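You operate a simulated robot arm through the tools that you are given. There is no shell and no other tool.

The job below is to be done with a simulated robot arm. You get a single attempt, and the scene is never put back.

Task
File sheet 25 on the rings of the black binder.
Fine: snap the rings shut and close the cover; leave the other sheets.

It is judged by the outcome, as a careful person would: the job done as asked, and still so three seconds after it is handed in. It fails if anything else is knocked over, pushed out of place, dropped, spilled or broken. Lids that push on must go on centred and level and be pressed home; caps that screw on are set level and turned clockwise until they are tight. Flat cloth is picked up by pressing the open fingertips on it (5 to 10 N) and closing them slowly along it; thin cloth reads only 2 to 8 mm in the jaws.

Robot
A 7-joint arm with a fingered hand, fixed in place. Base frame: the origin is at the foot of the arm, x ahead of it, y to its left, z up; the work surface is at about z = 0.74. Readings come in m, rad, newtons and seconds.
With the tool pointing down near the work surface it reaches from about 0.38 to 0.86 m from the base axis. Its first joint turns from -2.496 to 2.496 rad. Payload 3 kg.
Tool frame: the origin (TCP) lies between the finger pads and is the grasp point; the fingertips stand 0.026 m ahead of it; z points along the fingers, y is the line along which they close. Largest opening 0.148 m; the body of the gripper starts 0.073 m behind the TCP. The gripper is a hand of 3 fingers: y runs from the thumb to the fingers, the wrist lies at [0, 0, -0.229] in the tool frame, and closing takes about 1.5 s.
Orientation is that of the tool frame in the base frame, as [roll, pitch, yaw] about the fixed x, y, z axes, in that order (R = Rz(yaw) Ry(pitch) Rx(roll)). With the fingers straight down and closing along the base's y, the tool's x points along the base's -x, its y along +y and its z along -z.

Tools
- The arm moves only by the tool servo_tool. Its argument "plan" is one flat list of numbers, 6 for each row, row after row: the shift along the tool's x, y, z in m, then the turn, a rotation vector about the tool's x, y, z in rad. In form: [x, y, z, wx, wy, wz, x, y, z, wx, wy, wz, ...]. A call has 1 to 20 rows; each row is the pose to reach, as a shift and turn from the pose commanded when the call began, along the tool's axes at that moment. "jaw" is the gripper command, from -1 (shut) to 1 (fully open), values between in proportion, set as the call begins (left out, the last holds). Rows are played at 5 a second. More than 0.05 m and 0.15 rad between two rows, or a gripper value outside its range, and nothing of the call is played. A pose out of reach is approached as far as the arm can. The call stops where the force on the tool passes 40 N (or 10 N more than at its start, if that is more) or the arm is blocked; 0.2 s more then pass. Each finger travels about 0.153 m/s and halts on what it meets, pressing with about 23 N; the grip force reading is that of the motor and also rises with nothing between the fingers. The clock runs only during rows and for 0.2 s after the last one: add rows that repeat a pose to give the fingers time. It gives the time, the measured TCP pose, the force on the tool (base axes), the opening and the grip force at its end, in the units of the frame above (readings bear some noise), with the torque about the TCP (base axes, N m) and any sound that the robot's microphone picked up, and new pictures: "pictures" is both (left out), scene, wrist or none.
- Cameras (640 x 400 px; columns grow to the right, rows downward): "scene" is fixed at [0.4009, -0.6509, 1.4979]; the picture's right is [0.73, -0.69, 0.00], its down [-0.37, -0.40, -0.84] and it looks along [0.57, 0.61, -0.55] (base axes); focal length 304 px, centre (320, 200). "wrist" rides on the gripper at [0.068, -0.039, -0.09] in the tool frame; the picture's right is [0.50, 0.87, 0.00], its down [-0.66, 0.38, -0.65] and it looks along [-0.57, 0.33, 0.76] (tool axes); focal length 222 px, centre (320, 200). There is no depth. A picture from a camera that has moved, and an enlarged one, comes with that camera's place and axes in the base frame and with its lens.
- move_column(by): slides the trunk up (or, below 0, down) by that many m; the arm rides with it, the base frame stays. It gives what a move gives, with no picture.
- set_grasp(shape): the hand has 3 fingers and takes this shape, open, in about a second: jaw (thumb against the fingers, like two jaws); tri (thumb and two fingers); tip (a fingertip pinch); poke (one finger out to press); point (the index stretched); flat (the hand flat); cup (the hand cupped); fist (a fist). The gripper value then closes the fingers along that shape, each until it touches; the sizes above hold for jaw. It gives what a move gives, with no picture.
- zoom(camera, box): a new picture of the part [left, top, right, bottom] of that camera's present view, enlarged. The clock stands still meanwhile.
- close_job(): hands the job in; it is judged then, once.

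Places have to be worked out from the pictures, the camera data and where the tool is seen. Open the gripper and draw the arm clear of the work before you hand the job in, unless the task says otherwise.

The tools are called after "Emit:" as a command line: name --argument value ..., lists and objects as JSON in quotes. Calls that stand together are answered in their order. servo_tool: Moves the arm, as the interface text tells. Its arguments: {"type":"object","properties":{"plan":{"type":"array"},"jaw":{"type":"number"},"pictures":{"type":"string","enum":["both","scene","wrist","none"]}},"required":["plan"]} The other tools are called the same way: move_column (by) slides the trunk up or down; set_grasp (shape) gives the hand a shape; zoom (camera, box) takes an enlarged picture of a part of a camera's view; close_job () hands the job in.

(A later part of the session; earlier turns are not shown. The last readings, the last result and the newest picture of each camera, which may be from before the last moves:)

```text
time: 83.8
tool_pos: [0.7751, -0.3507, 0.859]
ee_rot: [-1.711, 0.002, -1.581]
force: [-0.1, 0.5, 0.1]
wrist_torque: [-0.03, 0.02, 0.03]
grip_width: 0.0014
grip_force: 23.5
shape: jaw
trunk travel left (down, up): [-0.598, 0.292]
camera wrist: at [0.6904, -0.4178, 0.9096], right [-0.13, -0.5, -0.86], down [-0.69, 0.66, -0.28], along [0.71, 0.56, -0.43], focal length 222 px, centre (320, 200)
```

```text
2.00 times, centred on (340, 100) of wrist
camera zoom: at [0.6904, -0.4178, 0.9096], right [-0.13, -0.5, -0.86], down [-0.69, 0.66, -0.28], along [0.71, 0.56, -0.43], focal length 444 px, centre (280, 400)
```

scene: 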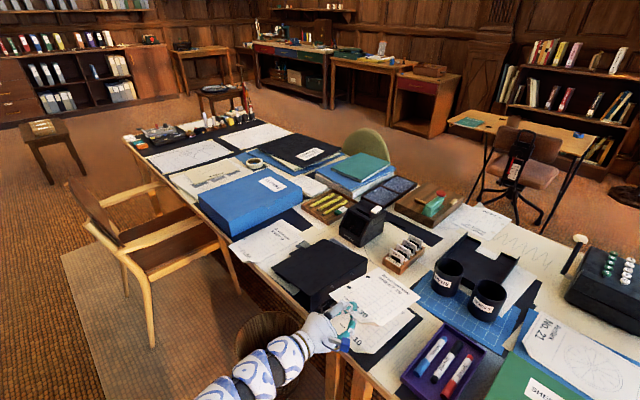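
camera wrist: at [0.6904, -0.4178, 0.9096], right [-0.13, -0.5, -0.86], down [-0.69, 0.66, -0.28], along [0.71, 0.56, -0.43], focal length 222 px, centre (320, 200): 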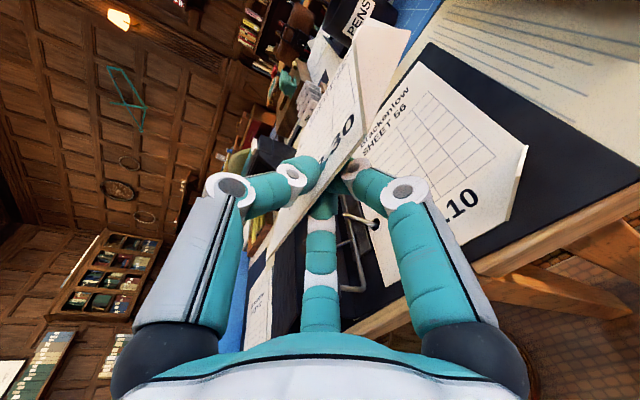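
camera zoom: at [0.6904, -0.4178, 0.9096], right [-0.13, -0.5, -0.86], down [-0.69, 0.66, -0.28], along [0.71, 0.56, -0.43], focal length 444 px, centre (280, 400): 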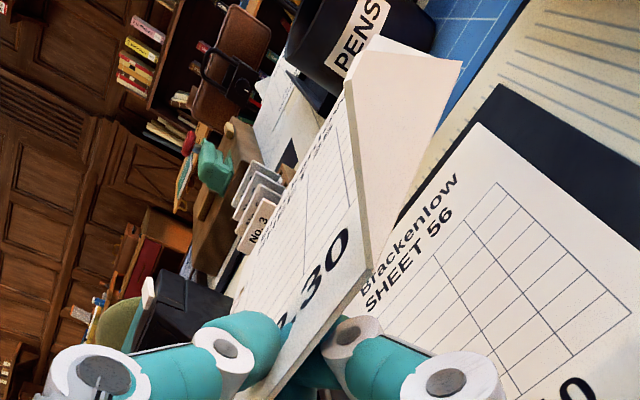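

The holes measure within ~5 mm of the posts. I'll nudge back 4.5 mm and lower to about 1–2 cm above the post tops for a finer comparison.

Emit:
servo_tool --plan '[-0.0005, 0.0156, -0.0001, 0, 0, 0, -0.0009, 0.0313, -0.0002, 0, 0, 0, -0.0009, 0.0313, -0.0002, 0, 0, 0]'

Emit:
zoom --camera "scene" --box '[325, 250, 405, 320]'

Emit:
zoom --camera "wrist" --box '[180, 60, 500, 260]'

```text
time: 84.6
tool_pos: [0.77, -0.3487, 0.8292]
ee_rot: [-1.712, 0.001, -1.58]
force: [-0.5, 0.6, -0.4]
wrist_torque: [-0.01, 0.04, -0.02]
grip_width: 0.0013
grip_force: 22.9
shape: jaw
trunk travel left (down, up): [-0.598, 0.292]
camera wrist: at [0.6848, -0.4155, 0.8789], right [-0.13, -0.5, -0.86], down [-0.69, 0.66, -0.28], along [0.71, 0.56, -0.43], focal length 222 px, centre (320, 200)
```

scene: 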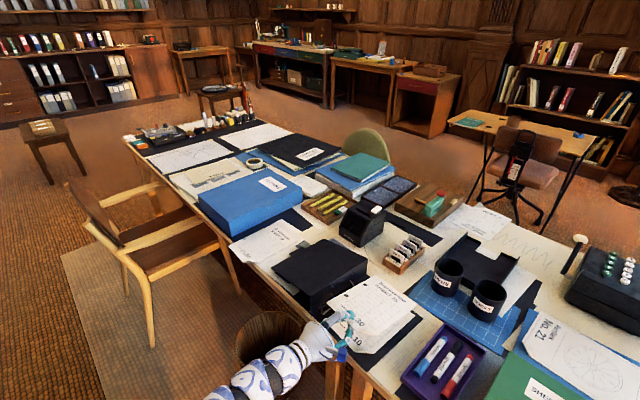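
wrist: 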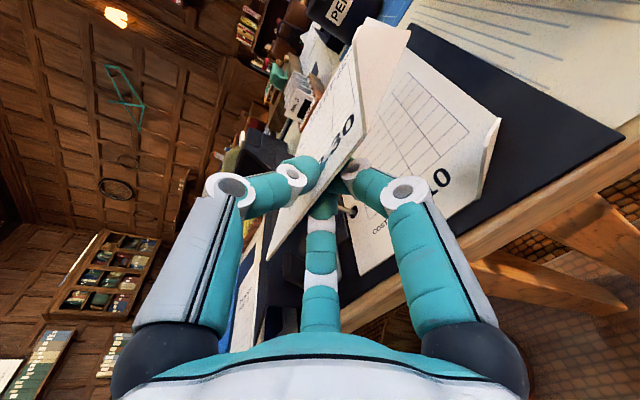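

```text
5.71 times, centred on (365, 285) of scene
camera zoom: at [0.4009, -0.6509, 1.4979], right [0.73, -0.69, 0.0], down [-0.37, -0.4, -0.84], along [0.57, 0.61, -0.55], focal length 1739 px, centre (63, -286)
```

zoom: 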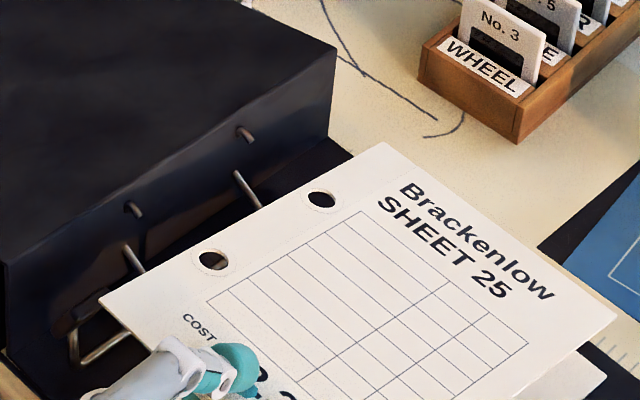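

```text
2.00 times, centred on (340, 160) of wrist
camera zoom: at [0.6848, -0.4155, 0.8789], right [-0.13, -0.5, -0.86], down [-0.69, 0.66, -0.28], along [0.71, 0.56, -0.43], focal length 444 px, centre (280, 280)
```

zoom: 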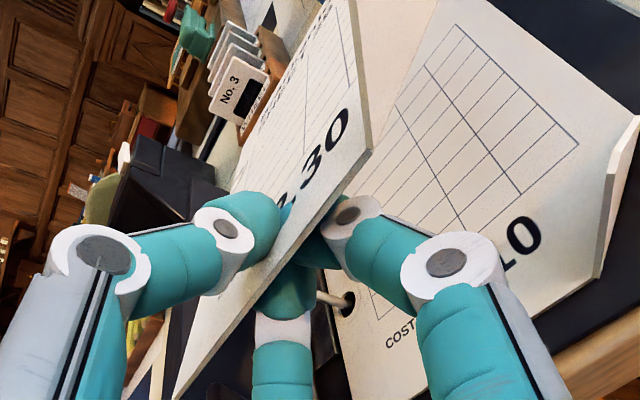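

Projecting the known post tops into this view, both holes line up with their posts to within 1–2 mm if lowered straight down. Lowering 2.2 cm first, so the far post enters its hole.

Emit:
servo_tool --plan '[0, 0.0109, 0.0015, 0, 0, 0, 0, 0.0218, 0.0031, 0, 0, 0, 0, 0.0218, 0.0031, 0, 0, 0]'

Emit:
zoom --camera "scene" --box '[325, 260, 405, 330]'

Emit:
zoom --camera "wrist" --box '[180, 60, 500, 260]'

```text
time: 85.4
tool_pos: [0.7674, -0.3487, 0.808]
ee_rot: [-1.712, 0.002, -1.58]
force: [-0.1, 0.7, 0.4]
wrist_torque: [0.01, 0.04, 0.0]
grip_width: 0.0013
grip_force: 22.9
shape: jaw
trunk travel left (down, up): [-0.598, 0.292]
camera wrist: at [0.6839, -0.4155, 0.8575], right [-0.13, -0.5, -0.86], down [-0.69, 0.66, -0.28], along [0.71, 0.56, -0.43], focal length 222 px, centre (320, 200)
```

scene: 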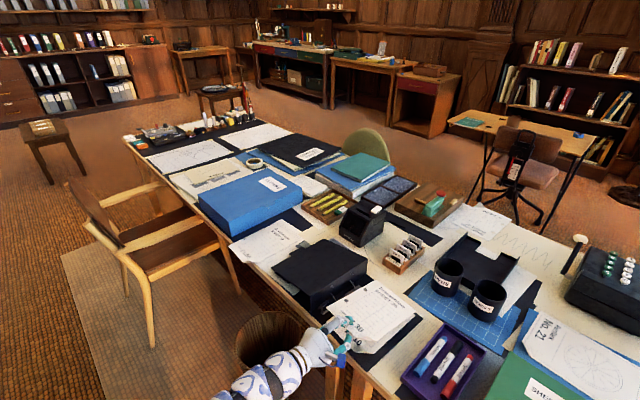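
wrist: 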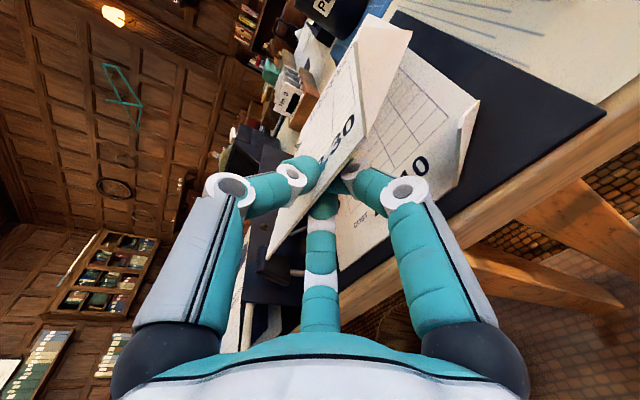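

```text
5.71 times, centred on (365, 295) of scene
camera zoom: at [0.4009, -0.6509, 1.4979], right [0.73, -0.69, 0.0], down [-0.37, -0.4, -0.84], along [0.57, 0.61, -0.55], focal length 1739 px, centre (63, -343)
```

zoom: 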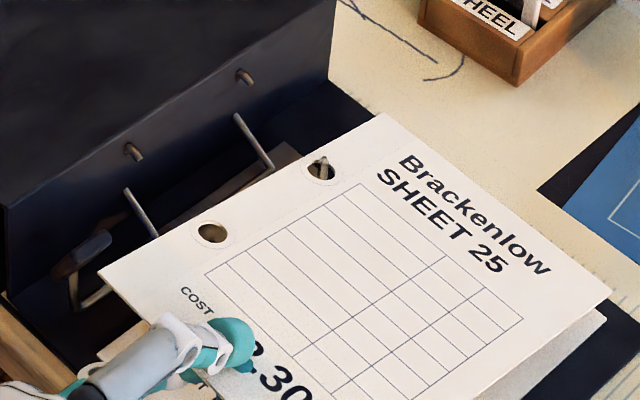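

```text
2.00 times, centred on (340, 160) of wrist
camera zoom: at [0.6839, -0.4155, 0.8575], right [-0.13, -0.5, -0.86], down [-0.69, 0.66, -0.28], along [0.71, 0.56, -0.43], focal length 444 px, centre (280, 280)
```

zoom: 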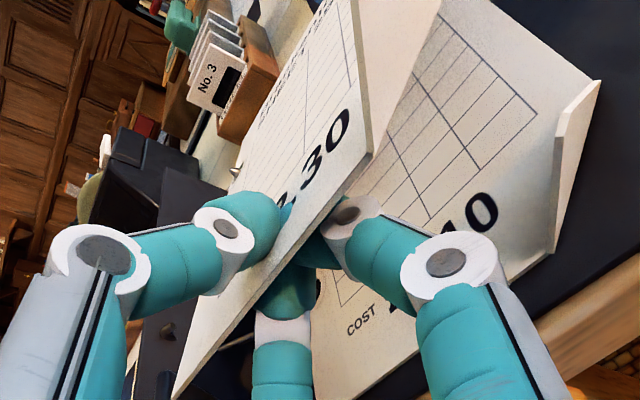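

The far post has come up through its hole, and the near hole is right over its post. Lowering another 1.8 cm.

Emit:
servo_tool --plan '[0, 0.006, 0.0008, 0, 0, 0, 0, 0.012, 0.0017, 0, 0, 0, 0, 0.0178, 0.0025, 0, 0, 0, 0, 0.0178, 0.0025, 0, 0, 0]'

Emit:
zoom --camera "scene" --box '[325, 260, 405, 330]'

Emit:
zoom --camera "wrist" --box '[180, 60, 500, 260]'

```text
time: 86.4
tool_pos: [0.7681, -0.3493, 0.7906]
ee_rot: [-1.712, 0.002, -1.579]
force: [-0.3, 0.4, 0.9]
wrist_torque: [-0.01, 0.01, -0.01]
grip_width: 0.0012
grip_force: 23.2
shape: jaw
trunk travel left (down, up): [-0.598, 0.292]
camera wrist: at [0.6833, -0.4161, 0.8397], right [-0.13, -0.5, -0.86], down [-0.69, 0.66, -0.28], along [0.71, 0.56, -0.43], focal length 222 px, centre (320, 200)
```

scene: 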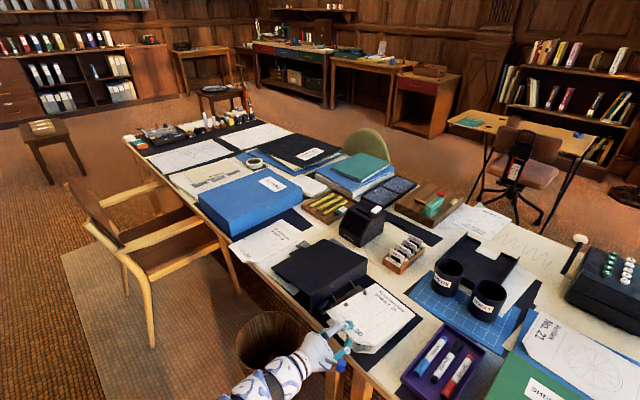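
wrist: 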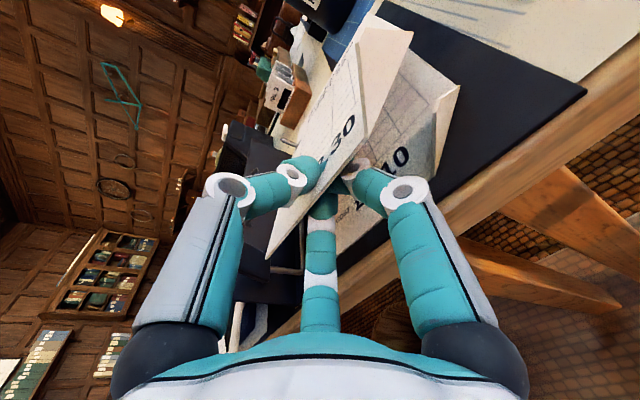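

```text
5.71 times, centred on (365, 295) of scene
camera zoom: at [0.4009, -0.6509, 1.4979], right [0.73, -0.69, 0.0], down [-0.37, -0.4, -0.84], along [0.57, 0.61, -0.55], focal length 1739 px, centre (63, -343)
```

zoom: 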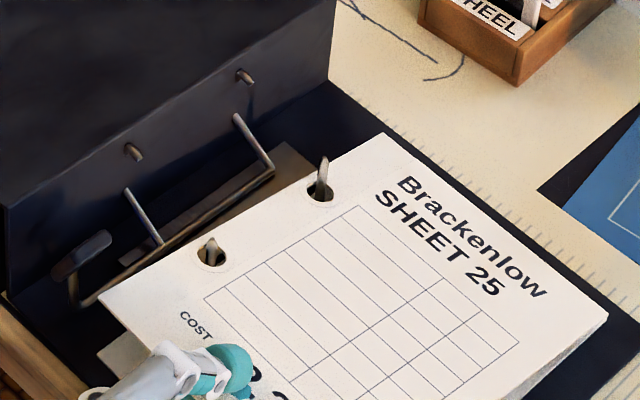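

```text
2.00 times, centred on (340, 160) of wrist
camera zoom: at [0.6833, -0.4161, 0.8397], right [-0.13, -0.5, -0.86], down [-0.69, 0.66, -0.28], along [0.71, 0.56, -0.43], focal length 444 px, centre (280, 280)
```

zoom: 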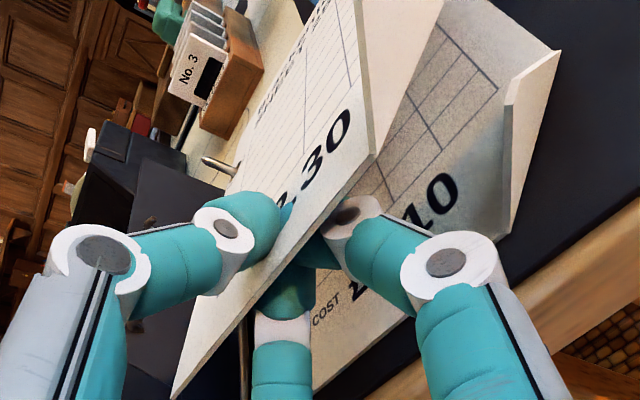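

Both posts are now through both holes of sheet 25. I'll lower 8 mm more while levelling slightly, to seat it deeper before releasing.

Emit:
servo_tool --plan '[0, 0.004, 0.0005, 0.025, 0, 0, 0, 0.008, 0.001, 0.05, 0, 0, 0, 0.008, 0.001, 0.05, 0, 0]'

Emit:
zoom --camera "scene" --box '[325, 260, 405, 330]'

```text
time: 87.2
tool_pos: [0.7671, -0.3498, 0.7815]
ee_rot: [-1.664, 0.0, -1.581]
force: [-0.4, -0.6, -0.2]
wrist_torque: [-0.06, 0.02, 0.0]
grip_width: 0.0012
grip_force: 22.6
shape: jaw
trunk travel left (down, up): [-0.598, 0.292]
camera wrist: at [0.6801, -0.4166, 0.8264], right [-0.08, -0.5, -0.86], down [-0.68, 0.66, -0.32], along [0.73, 0.56, -0.39], focal length 222 px, centre (320, 200)
```

scene: 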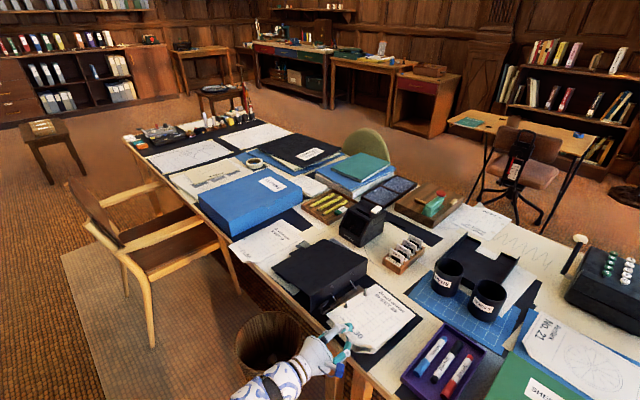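
wrist: 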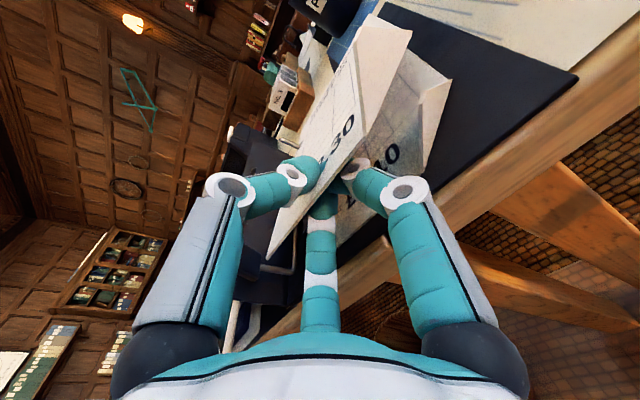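

```text
5.71 times, centred on (365, 295) of scene
camera zoom: at [0.4009, -0.6509, 1.4979], right [0.73, -0.69, 0.0], down [-0.37, -0.4, -0.84], along [0.57, 0.61, -0.55], focal length 1739 px, centre (63, -343)
```

zoom: 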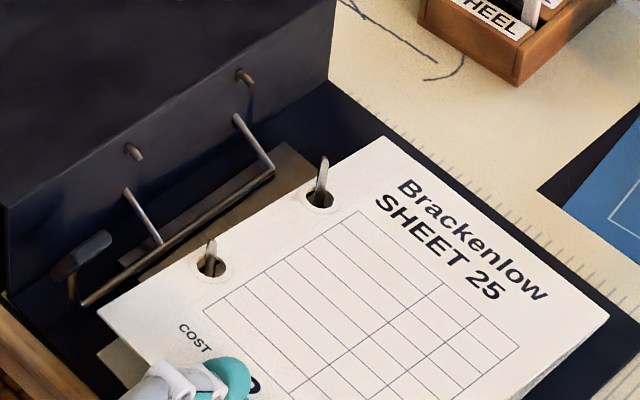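

Good, both posts stand clearly above the sheet. Releasing gently with a small opening (about 2 cm) and watching.

Emit:
servo_tool --plan '[0, 0, 0, 0, 0, 0, 0, 0, 0, 0, 0, 0, 0, 0, 0, 0, 0, 0]' --jaw -0.75

Emit:
zoom --camera "scene" --box '[325, 260, 405, 330]'

Emit:
zoom --camera "wrist" --box '[180, 60, 500, 260]'

```text
time: 88.0
tool_pos: [0.7675, -0.3495, 0.7808]
ee_rot: [-1.664, 0.001, -1.58]
force: [-0.2, 0.2, 0.6]
wrist_torque: [0.01, 0.01, 0.01]
grip_width: 0.0184
grip_force: 0.1
shape: jaw
trunk travel left (down, up): [-0.598, 0.292]
camera wrist: at [0.6803, -0.4163, 0.8265], right [-0.08, -0.5, -0.86], down [-0.68, 0.66, -0.32], along [0.73, 0.56, -0.39], focal length 222 px, centre (320, 200)
```

scene: 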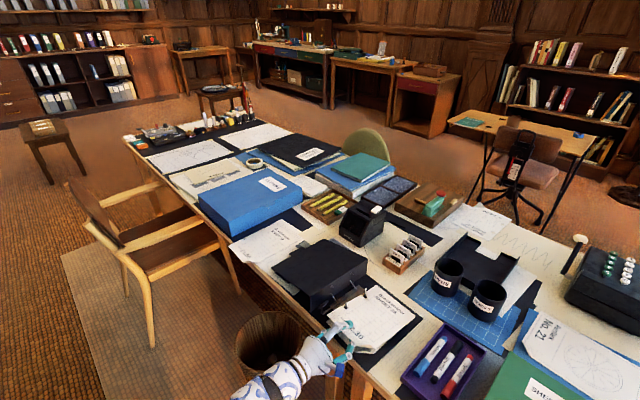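
wrist: 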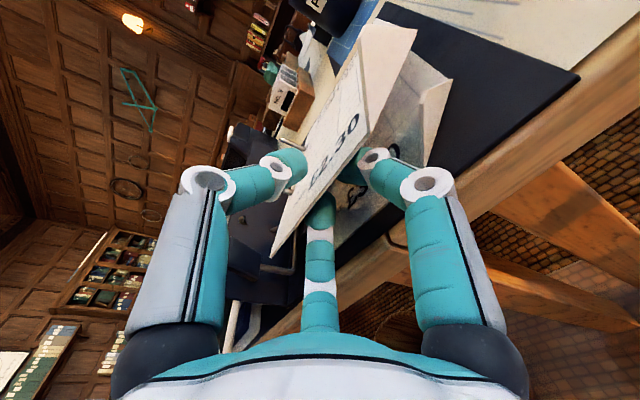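

```text
5.71 times, centred on (365, 295) of scene
camera zoom: at [0.4009, -0.6509, 1.4979], right [0.73, -0.69, 0.0], down [-0.37, -0.4, -0.84], along [0.57, 0.61, -0.55], focal length 1739 px, centre (63, -343)
```

zoom: 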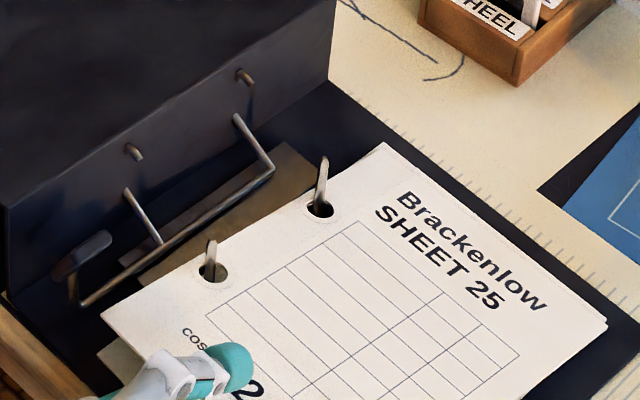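

```text
2.00 times, centred on (340, 160) of wrist
camera zoom: at [0.6803, -0.4163, 0.8265], right [-0.08, -0.5, -0.86], down [-0.68, 0.66, -0.32], along [0.73, 0.56, -0.39], focal length 444 px, centre (280, 280)
```

zoom: 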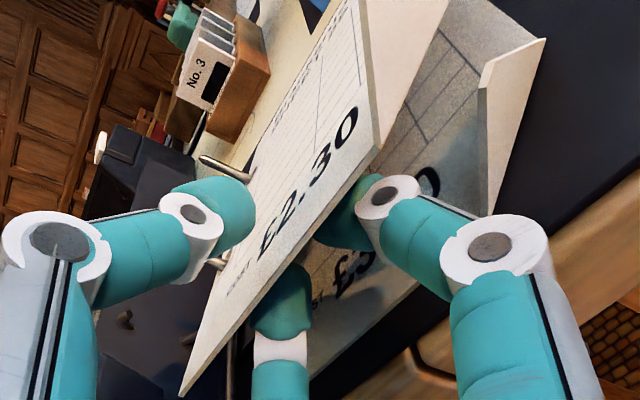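

The sheet has settled down the posts and rests on the lower fingers. I'll withdraw the fingers straight back, horizontally.

Emit:
servo_tool --plan '[0, 0.001, -0.012, 0, 0, 0, 0, 0.0022, -0.024, 0, 0, 0, 0, 0.0036, -0.038, 0, 0, 0, 0, 0.005, -0.055, 0, 0, 0, 0, 0.005, -0.07, 0, 0, 0]'

Emit:
zoom --camera "scene" --box '[320, 260, 420, 350]'

Emit:
zoom --camera "wrist" --box '[180, 40, 500, 240]'

```text
time: 89.2
tool_pos: [0.6968, -0.3479, 0.7822]
ee_rot: [-1.662, 0.001, -1.582]
force: [-0.3, 0.1, 0.6]
wrist_torque: [0.0, 0.01, 0.02]
grip_width: 0.0182
grip_force: 0.1
shape: jaw
trunk travel left (down, up): [-0.598, 0.292]
camera wrist: at [0.6098, -0.4159, 0.8278], right [-0.08, -0.5, -0.86], down [-0.68, 0.66, -0.32], along [0.73, 0.56, -0.39], focal length 222 px, centre (320, 200)
```

scene: 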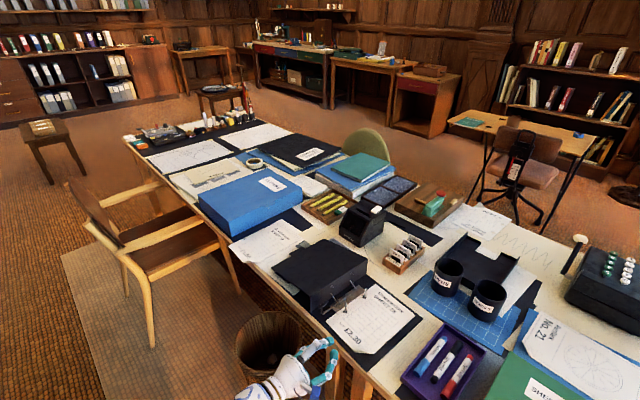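
wrist: 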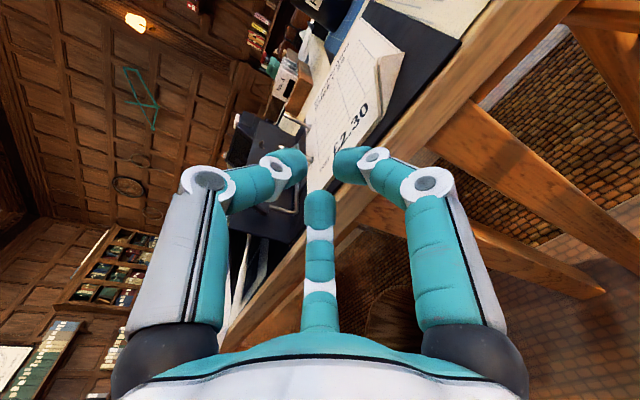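

```text
4.44 times, centred on (370, 305) of scene
camera zoom: at [0.4009, -0.6509, 1.4979], right [0.73, -0.69, 0.0], down [-0.37, -0.4, -0.84], along [0.57, 0.61, -0.55], focal length 1353 px, centre (98, -267)
```

zoom: 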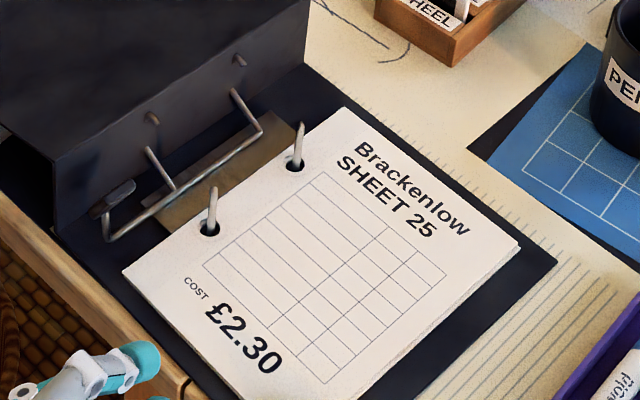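

```text
2.00 times, centred on (340, 140) of wrist
camera zoom: at [0.6098, -0.4159, 0.8278], right [-0.08, -0.5, -0.86], down [-0.68, 0.66, -0.32], along [0.73, 0.56, -0.39], focal length 444 px, centre (280, 320)
```

zoom: 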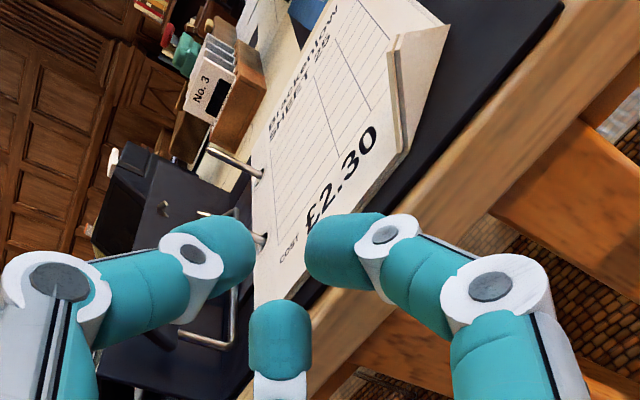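

Sheet 25 now lies flat on both posts. To close the arches I need to push the raised lever knob to the right and down, with the thumb coming in from the spine side. I'll lift away and point the hand down first.

Emit:
servo_tool --plan '[-0.0026, -0.0242, 0.0011, -0.137, 0, 0, -0.0052, -0.0484, 0.0022, -0.274, 0, 0, -0.0078, -0.0726, 0.0033, -0.411, 0, 0, -0.0105, -0.0968, 0.0043, -0.549, 0, 0, -0.0131, -0.121, 0.0054, -0.686, 0, 0, -0.0157, -0.1452, 0.0065, -0.823, 0, 0, -0.0183, -0.1694, 0.0076, -0.96, 0, 0, -0.0183, -0.1694, 0.0076, -0.96, 0, 0]'

Emit:
zoom --camera "wrist" --box '[220, 0, 440, 140]'

Emit:
zoom --camera "scene" --box '[320, 260, 400, 330]'

```text
time: 91.0
tool_pos: [0.7212, -0.3278, 0.95]
ee_rot: [-2.625, 0.003, -1.579]
force: [0.1, -0.4, -0.6]
wrist_torque: [-0.01, 0.04, 0.0]
grip_width: 0.0187
grip_force: 0.1
shape: jaw
trunk travel left (down, up): [-0.598, 0.292]
camera wrist: at [0.7095, -0.3961, 1.0461], right [-0.76, -0.49, -0.43], down [-0.65, 0.66, 0.38], along [0.09, 0.57, -0.82], focal length 222 px, centre (320, 200)
```

scene: 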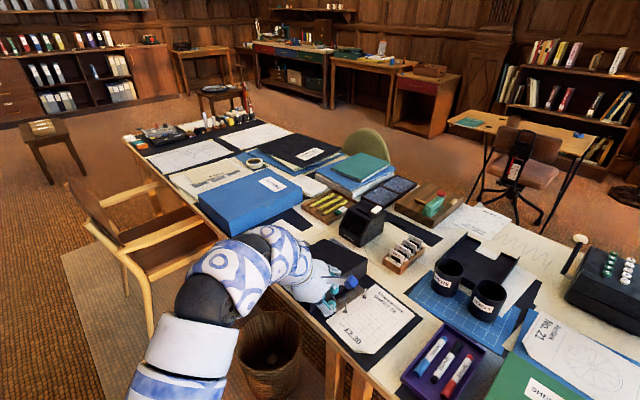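
wrist: 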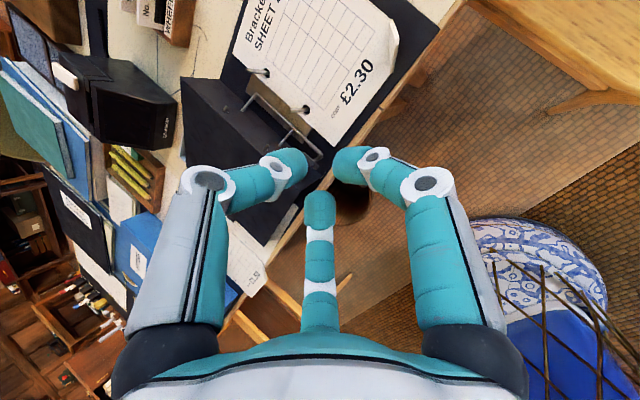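

```text
2.86 times, centred on (330, 70) of wrist
camera zoom: at [0.7095, -0.3961, 1.0461], right [-0.76, -0.49, -0.43], down [-0.65, 0.66, 0.38], along [0.09, 0.57, -0.82], focal length 635 px, centre (291, 571)
```

zoom: 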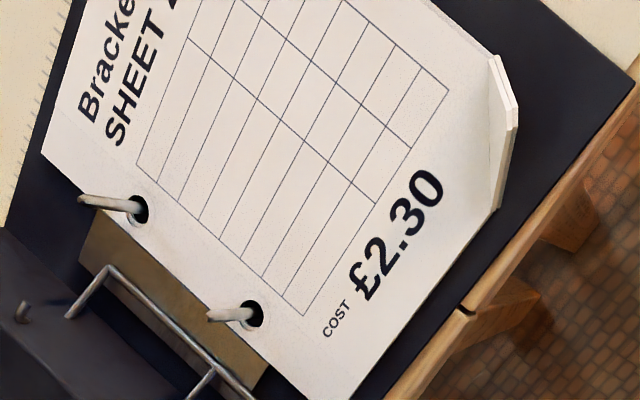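

```text
5.71 times, centred on (360, 295) of scene
camera zoom: at [0.4009, -0.6509, 1.4979], right [0.73, -0.69, 0.0], down [-0.37, -0.4, -0.84], along [0.57, 0.61, -0.55], focal length 1739 px, centre (91, -343)
```

zoom: 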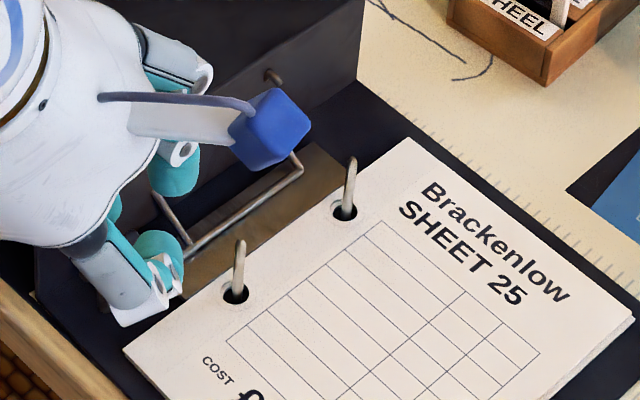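

I'll zoom in on the lever knob from this view to locate it before rolling the hand.

Emit:
zoom --camera "wrist" --box '[240, 80, 370, 180]'

```text
4.00 times, centred on (305, 130) of wrist
camera zoom: at [0.7095, -0.3961, 1.0461], right [-0.76, -0.49, -0.43], down [-0.65, 0.66, 0.38], along [0.09, 0.57, -0.82], focal length 888 px, centre (380, 480)
```

zoom: 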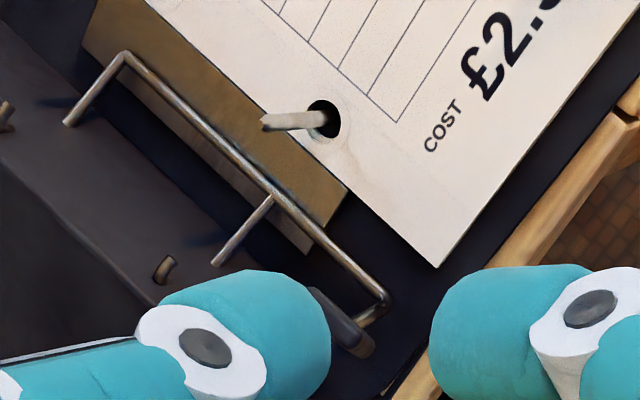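

The knob stands up at about (0.778, -0.264, 0.80), just right of the spine. I'll close the fingers into a blunt stick, and bring the tip down between knob and spine, staying above the spine top.

Emit:
servo_tool --plan '[-0.021, 0.0034, 0.0302, 0, 0, 0, -0.042, 0.0067, 0.0604, 0, 0, 0, -0.0629, 0.01, 0.0906, 0, 0, 0, -0.0839, 0.0134, 0.1208, 0, 0, 0, -0.0839, 0.0134, 0.1208, 0, 0, 0]' --jaw -1

Emit:
zoom --camera "wrist" --box '[220, 60, 440, 220]'

Emit:
zoom --camera "scene" --box '[310, 260, 390, 330]'

```text
time: 92.2
tool_pos: [0.7716, -0.2456, 0.8381]
ee_rot: [-2.623, 0.002, -1.581]
force: [-0.9, 0.2, 0.7]
wrist_torque: [0.0, -0.01, 0.0]
grip_width: 0.0
grip_force: 22.7
shape: jaw
trunk travel left (down, up): [-0.598, 0.292]
camera wrist: at [0.7594, -0.3138, 0.9338], right [-0.76, -0.49, -0.43], down [-0.65, 0.66, 0.38], along [0.1, 0.57, -0.82], focal length 222 px, centre (320, 200)
```

scene: 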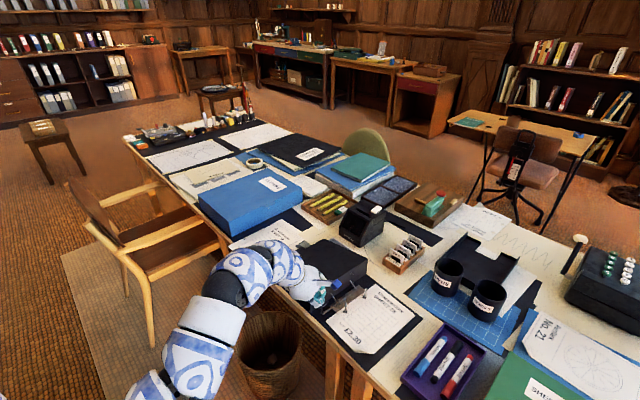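
wrist: 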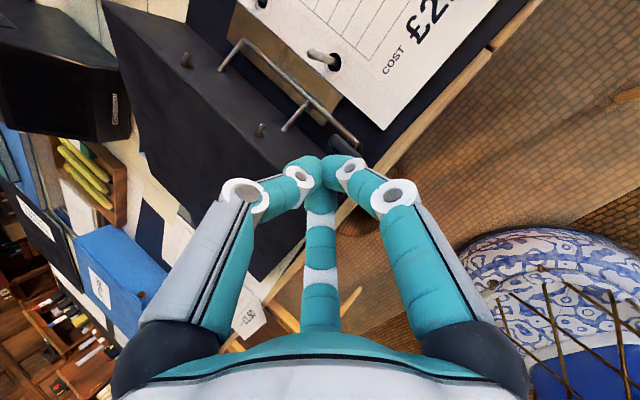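

```text
2.50 times, centred on (330, 140) of wrist
camera zoom: at [0.7594, -0.3138, 0.9338], right [-0.76, -0.49, -0.43], down [-0.65, 0.66, 0.38], along [0.1, 0.57, -0.82], focal length 555 px, centre (295, 350)
```

zoom: 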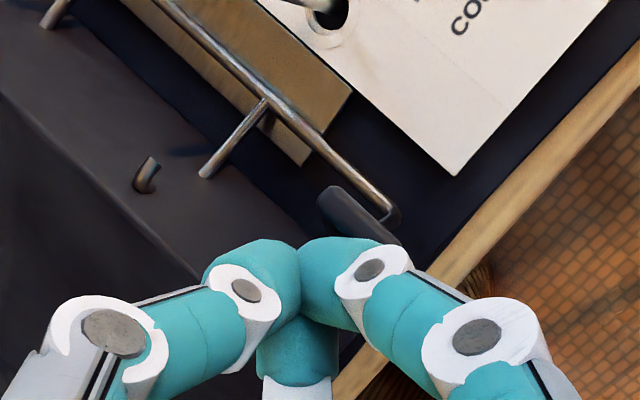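

```text
5.71 times, centred on (350, 295) of scene
camera zoom: at [0.4009, -0.6509, 1.4979], right [0.73, -0.69, 0.0], down [-0.37, -0.4, -0.84], along [0.57, 0.61, -0.55], focal length 1739 px, centre (149, -343)
```

zoom: 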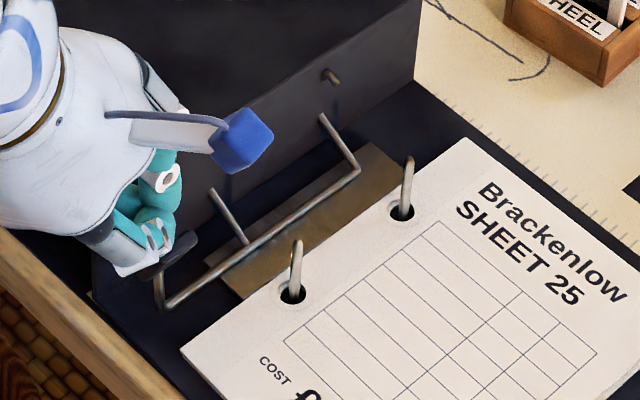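

The tip is over the gap beside the knob. I'll dip 2 cm and start pushing right, checking force and lever movement.

Emit:
servo_tool --plan '[0, 0.0052, 0.0092, 0, 0, 0, 0, 0.0104, 0.0183, 0, 0, 0, 0.008, 0.0104, 0.0183, 0, 0, 0, 0.016, 0.0108, 0.019, 0, 0, 0, 0.024, 0.0121, 0.0218, 0, 0, 0]'

Emit:
zoom --camera "wrist" --box '[220, 60, 440, 220]'

Emit:
zoom --camera "scene" --box '[310, 260, 390, 330]'

```text
time: 93.4
tool_pos: [0.7707, -0.2705, 0.813]
ee_rot: [-2.623, 0.001, -1.58]
force: [0.2, -0.5, 0.6]
wrist_torque: [0.0, 0.02, 0.0]
grip_width: 0.0
grip_force: 22.7
shape: jaw
trunk travel left (down, up): [-0.598, 0.292]
camera wrist: at [0.7581, -0.3384, 0.9102], right [-0.76, -0.49, -0.43], down [-0.65, 0.66, 0.38], along [0.1, 0.57, -0.82], focal length 222 px, centre (320, 200)
```

scene: 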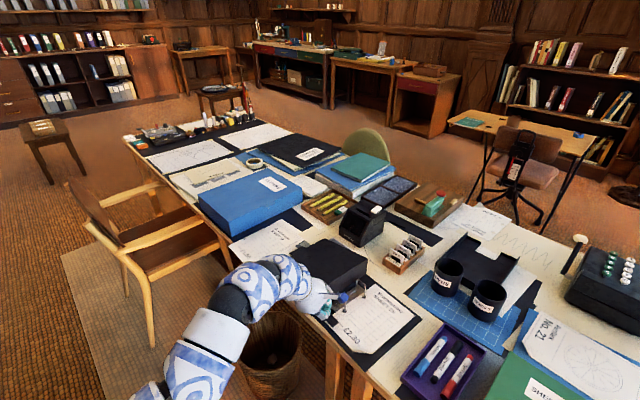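
wrist: 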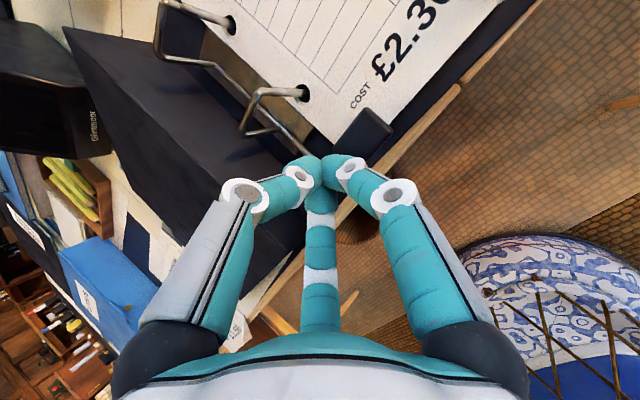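

```text
2.50 times, centred on (330, 140) of wrist
camera zoom: at [0.7581, -0.3384, 0.9102], right [-0.76, -0.49, -0.43], down [-0.65, 0.66, 0.38], along [0.1, 0.57, -0.82], focal length 555 px, centre (295, 350)
```

zoom: 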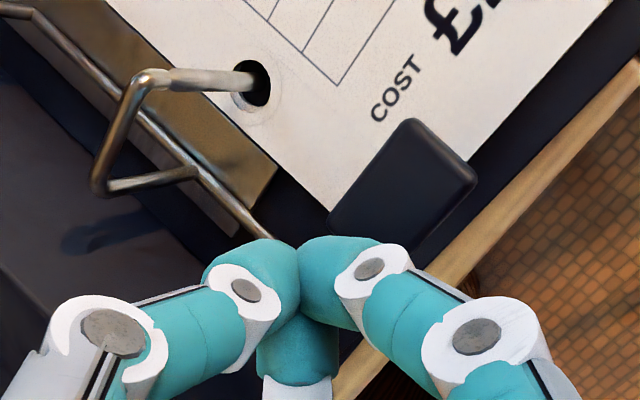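

```text
5.71 times, centred on (350, 295) of scene
camera zoom: at [0.4009, -0.6509, 1.4979], right [0.73, -0.69, 0.0], down [-0.37, -0.4, -0.84], along [0.57, 0.61, -0.55], focal length 1739 px, centre (149, -343)
```

zoom: 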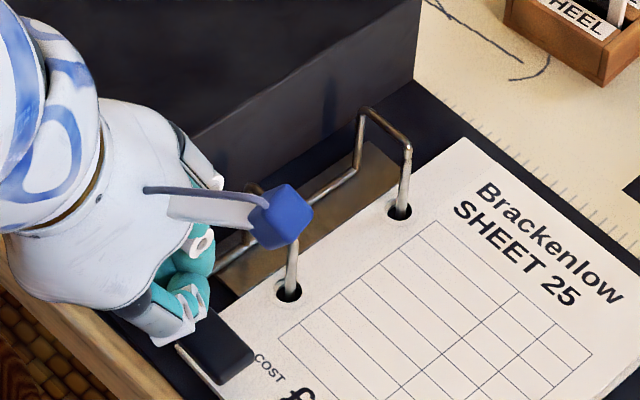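

The lever snapped over: the arches are back on the posts and the knob is down. To make sure it's fully latched I'll move above the knob (≈0.778, -0.301) and press it gently.

Emit:
servo_tool --plan '[0.0, -0.005, -0.009, 0, 0, 0, 0.015, -0.005, -0.009, 0, 0, 0, 0.03, -0.005, -0.009, 0, 0, 0, 0.03, 0.004, 0.007, 0, 0, 0, 0.03, 0.0105, 0.0185, 0, 0, 0, 0.03, 0.014, 0.0245, 0, 0, 0]'

Emit:
zoom --camera "wrist" --box '[220, 60, 440, 220]'

Emit:
zoom --camera "scene" --box '[310, 260, 390, 330]'

```text
time: 94.8
tool_pos: [0.7743, -0.2994, 0.795]
ee_rot: [-2.608, -0.001, -1.577]
force: [7.5, -1.1, 22.8]
wrist_torque: [-0.11, -0.4, -0.07]
grip_width: 0.0
grip_force: 22.7
shape: jaw
trunk travel left (down, up): [-0.598, 0.292]
stopped in row 6: the force on the tool passed its limit at 51 N (the readings are from after the stop); the commanded pose is now the measured one
camera wrist: at [0.7607, -0.3658, 0.8917], right [-0.75, -0.5, -0.44], down [-0.66, 0.66, 0.37], along [0.11, 0.56, -0.82], focal length 222 px, centre (320, 200)
```

scene: 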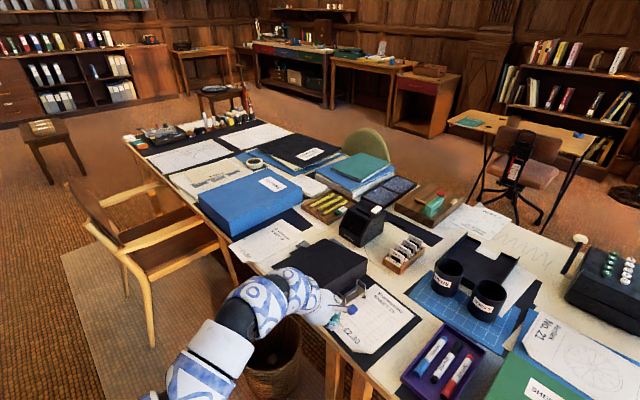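
wrist: 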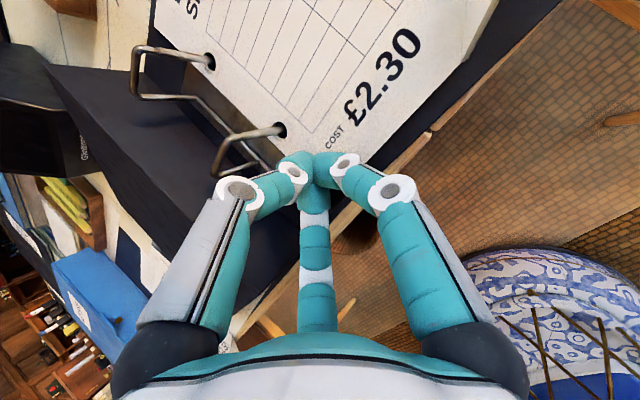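

```text
2.50 times, centred on (330, 140) of wrist
camera zoom: at [0.7607, -0.3658, 0.8917], right [-0.75, -0.5, -0.44], down [-0.66, 0.66, 0.37], along [0.11, 0.56, -0.82], focal length 555 px, centre (295, 350)
```

zoom: 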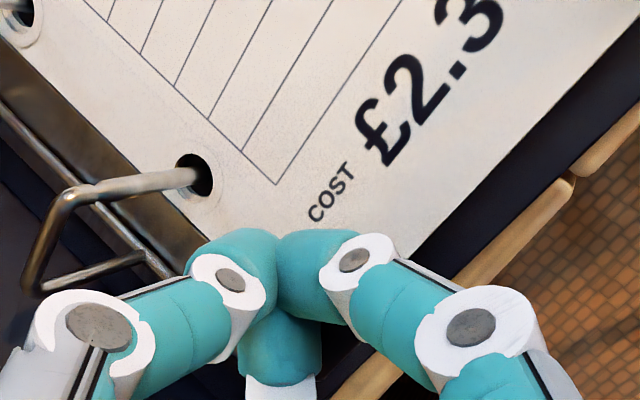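

```text
5.71 times, centred on (350, 295) of scene
camera zoom: at [0.4009, -0.6509, 1.4979], right [0.73, -0.69, 0.0], down [-0.37, -0.4, -0.84], along [0.57, 0.61, -0.55], focal length 1739 px, centre (149, -343)
```

zoom: 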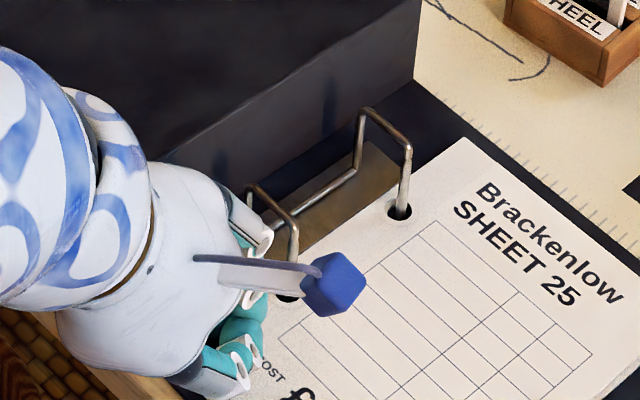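

The knob is firmly pressed home (it took over 40 N). Backing straight off and inspecting the rings.

Emit:
servo_tool --plan '[0, -0.005, -0.01, 0, 0, 0, 0, -0.02, -0.035, 0, 0, 0, 0, -0.03, -0.07, 0, 0, 0, 0, -0.04, -0.11, 0, 0, 0, 0, -0.04, -0.14, 0, 0, 0]'

Emit:
zoom --camera "scene" --box '[325, 275, 385, 320]'

Emit:
zoom --camera "wrist" --box '[220, 0, 420, 140]'

Emit:
zoom --camera "scene" --box '[260, 200, 460, 370]'

```text
time: 96.0
tool_pos: [0.7354, -0.2978, 0.9325]
ee_rot: [-2.613, 0.0, -1.577]
force: [-0.1, -0.6, -0.1]
wrist_torque: [0.02, 0.03, -0.01]
grip_width: 0.0002
grip_force: 22.9
shape: jaw
trunk travel left (down, up): [-0.598, 0.292]
camera wrist: at [0.7229, -0.3656, 1.0287], right [-0.75, -0.5, -0.44], down [-0.65, 0.66, 0.37], along [0.1, 0.57, -0.82], focal length 222 px, centre (320, 200)
```

scene: 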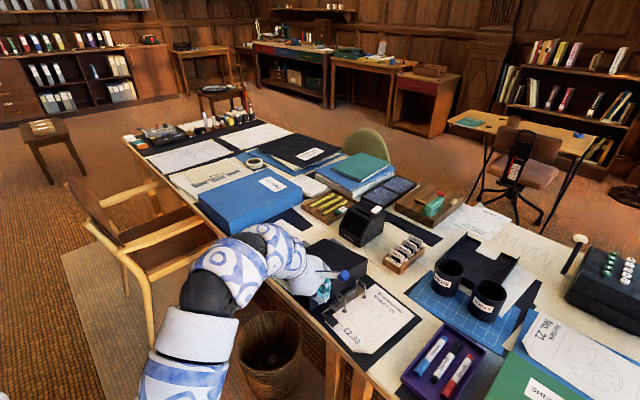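
wrist: 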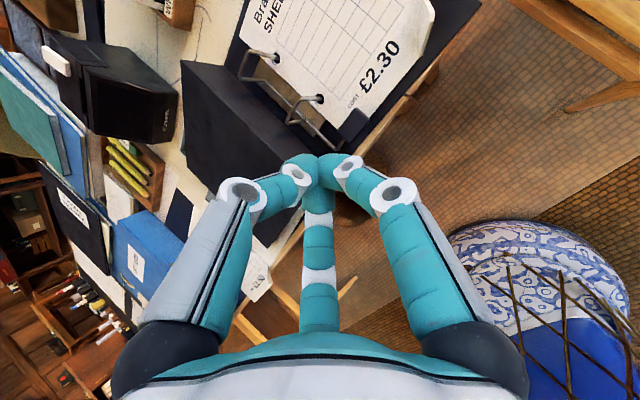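

```text
8.89 times, centred on (355, 298) of scene
camera zoom: at [0.4009, -0.6509, 1.4979], right [0.73, -0.69, 0.0], down [-0.37, -0.4, -0.84], along [0.57, 0.61, -0.55], focal length 2705 px, centre (9, -667)
```

zoom: 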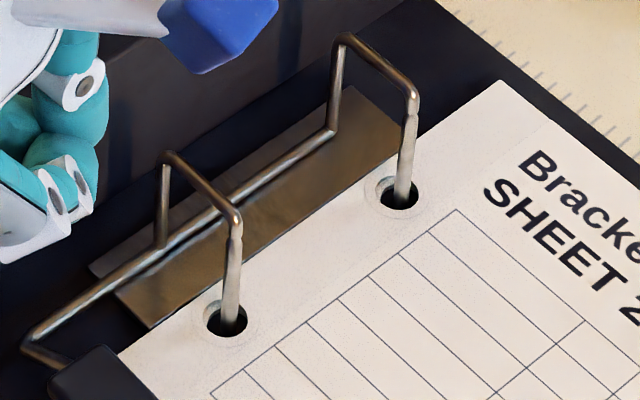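

```text
2.86 times, centred on (320, 70) of wrist
camera zoom: at [0.7229, -0.3656, 1.0287], right [-0.75, -0.5, -0.44], down [-0.65, 0.66, 0.37], along [0.1, 0.57, -0.82], focal length 635 px, centre (320, 571)
```

zoom: 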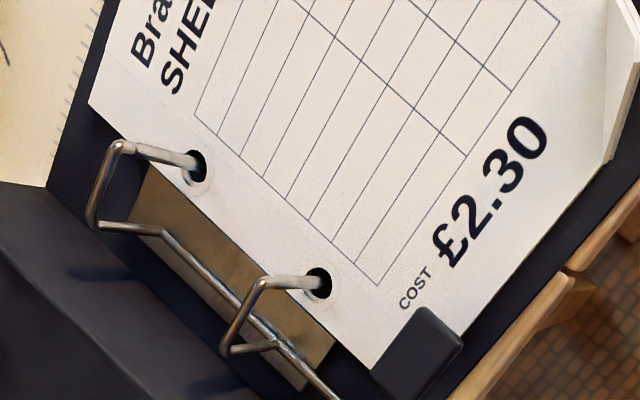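

```text
2.35 times, centred on (360, 285) of scene
camera zoom: at [0.4009, -0.6509, 1.4979], right [0.73, -0.69, 0.0], down [-0.37, -0.4, -0.84], along [0.57, 0.61, -0.55], focal length 716 px, centre (226, 0)
```

zoom: 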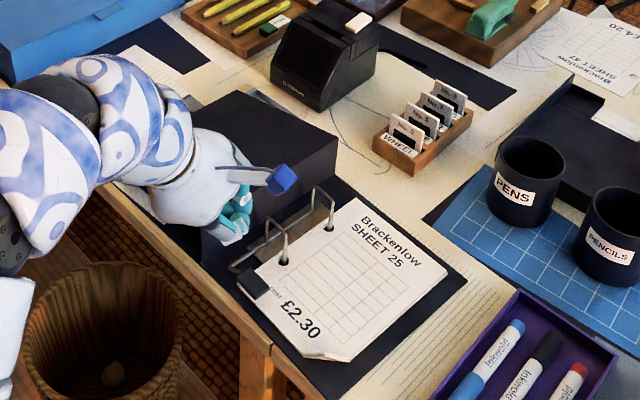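

Both rings are closed through sheets 25 and 56. Now the cover: it lies open to the left, so I'll bring the hand round to its near edge. First I'll level the hand and move left, still in front of the binder.

Emit:
servo_tool --plan '[-0.0122, 0.0027, -0.0041, 0.13, 0, 0, -0.0245, 0.0055, -0.0083, 0.26, 0, 0, -0.0367, 0.0082, -0.0124, 0.39, 0, 0, -0.0489, 0.011, -0.0165, 0.52, 0, 0, -0.0611, 0.0137, -0.0206, 0.65, 0, 0, -0.0734, 0.0164, -0.0248, 0.78, 0, 0, -0.0856, 0.0192, -0.0289, 0.91, 0, 0, -0.0978, 0.0219, -0.033, 1.04, 0, 0, -0.0978, 0.0219, -0.033, 1.04, 0, 0]' --jaw 1

Emit:
zoom --camera "scene" --box '[260, 200, 420, 340]'

```text
time: 98.0
tool_pos: [0.7017, -0.1995, 0.9498]
ee_rot: [-1.575, 0.001, -1.577]
force: [-0.6, -0.4, -0.3]
wrist_torque: [-0.01, 0.0, 0.01]
grip_width: 0.1476
grip_force: 0.0
shape: jaw
trunk travel left (down, up): [-0.598, 0.292]
camera wrist: at [0.6106, -0.2669, 0.9881], right [-0.01, -0.5, -0.87], down [-0.65, 0.66, -0.38], along [0.76, 0.56, -0.33], focal length 222 px, centre (320, 200)
```

scene: 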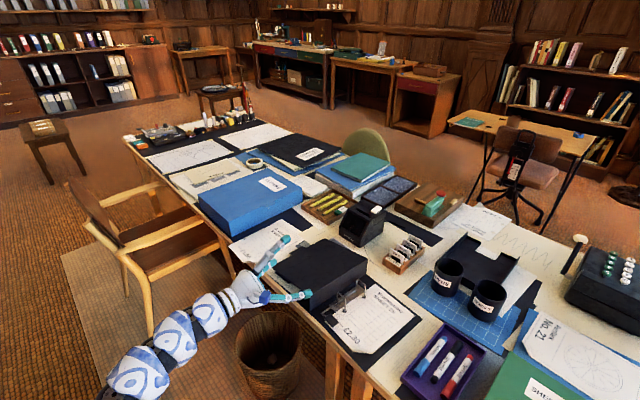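
wrist: 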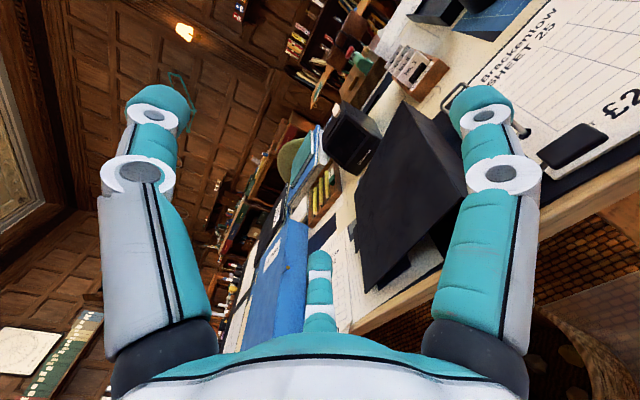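

```text
2.86 times, centred on (340, 270) of scene
camera zoom: at [0.4009, -0.6509, 1.4979], right [0.73, -0.69, 0.0], down [-0.37, -0.4, -0.84], along [0.57, 0.61, -0.55], focal length 870 px, centre (263, 0)
```

zoom: 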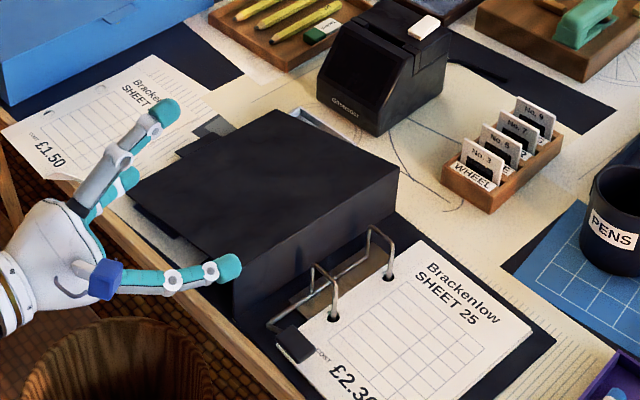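

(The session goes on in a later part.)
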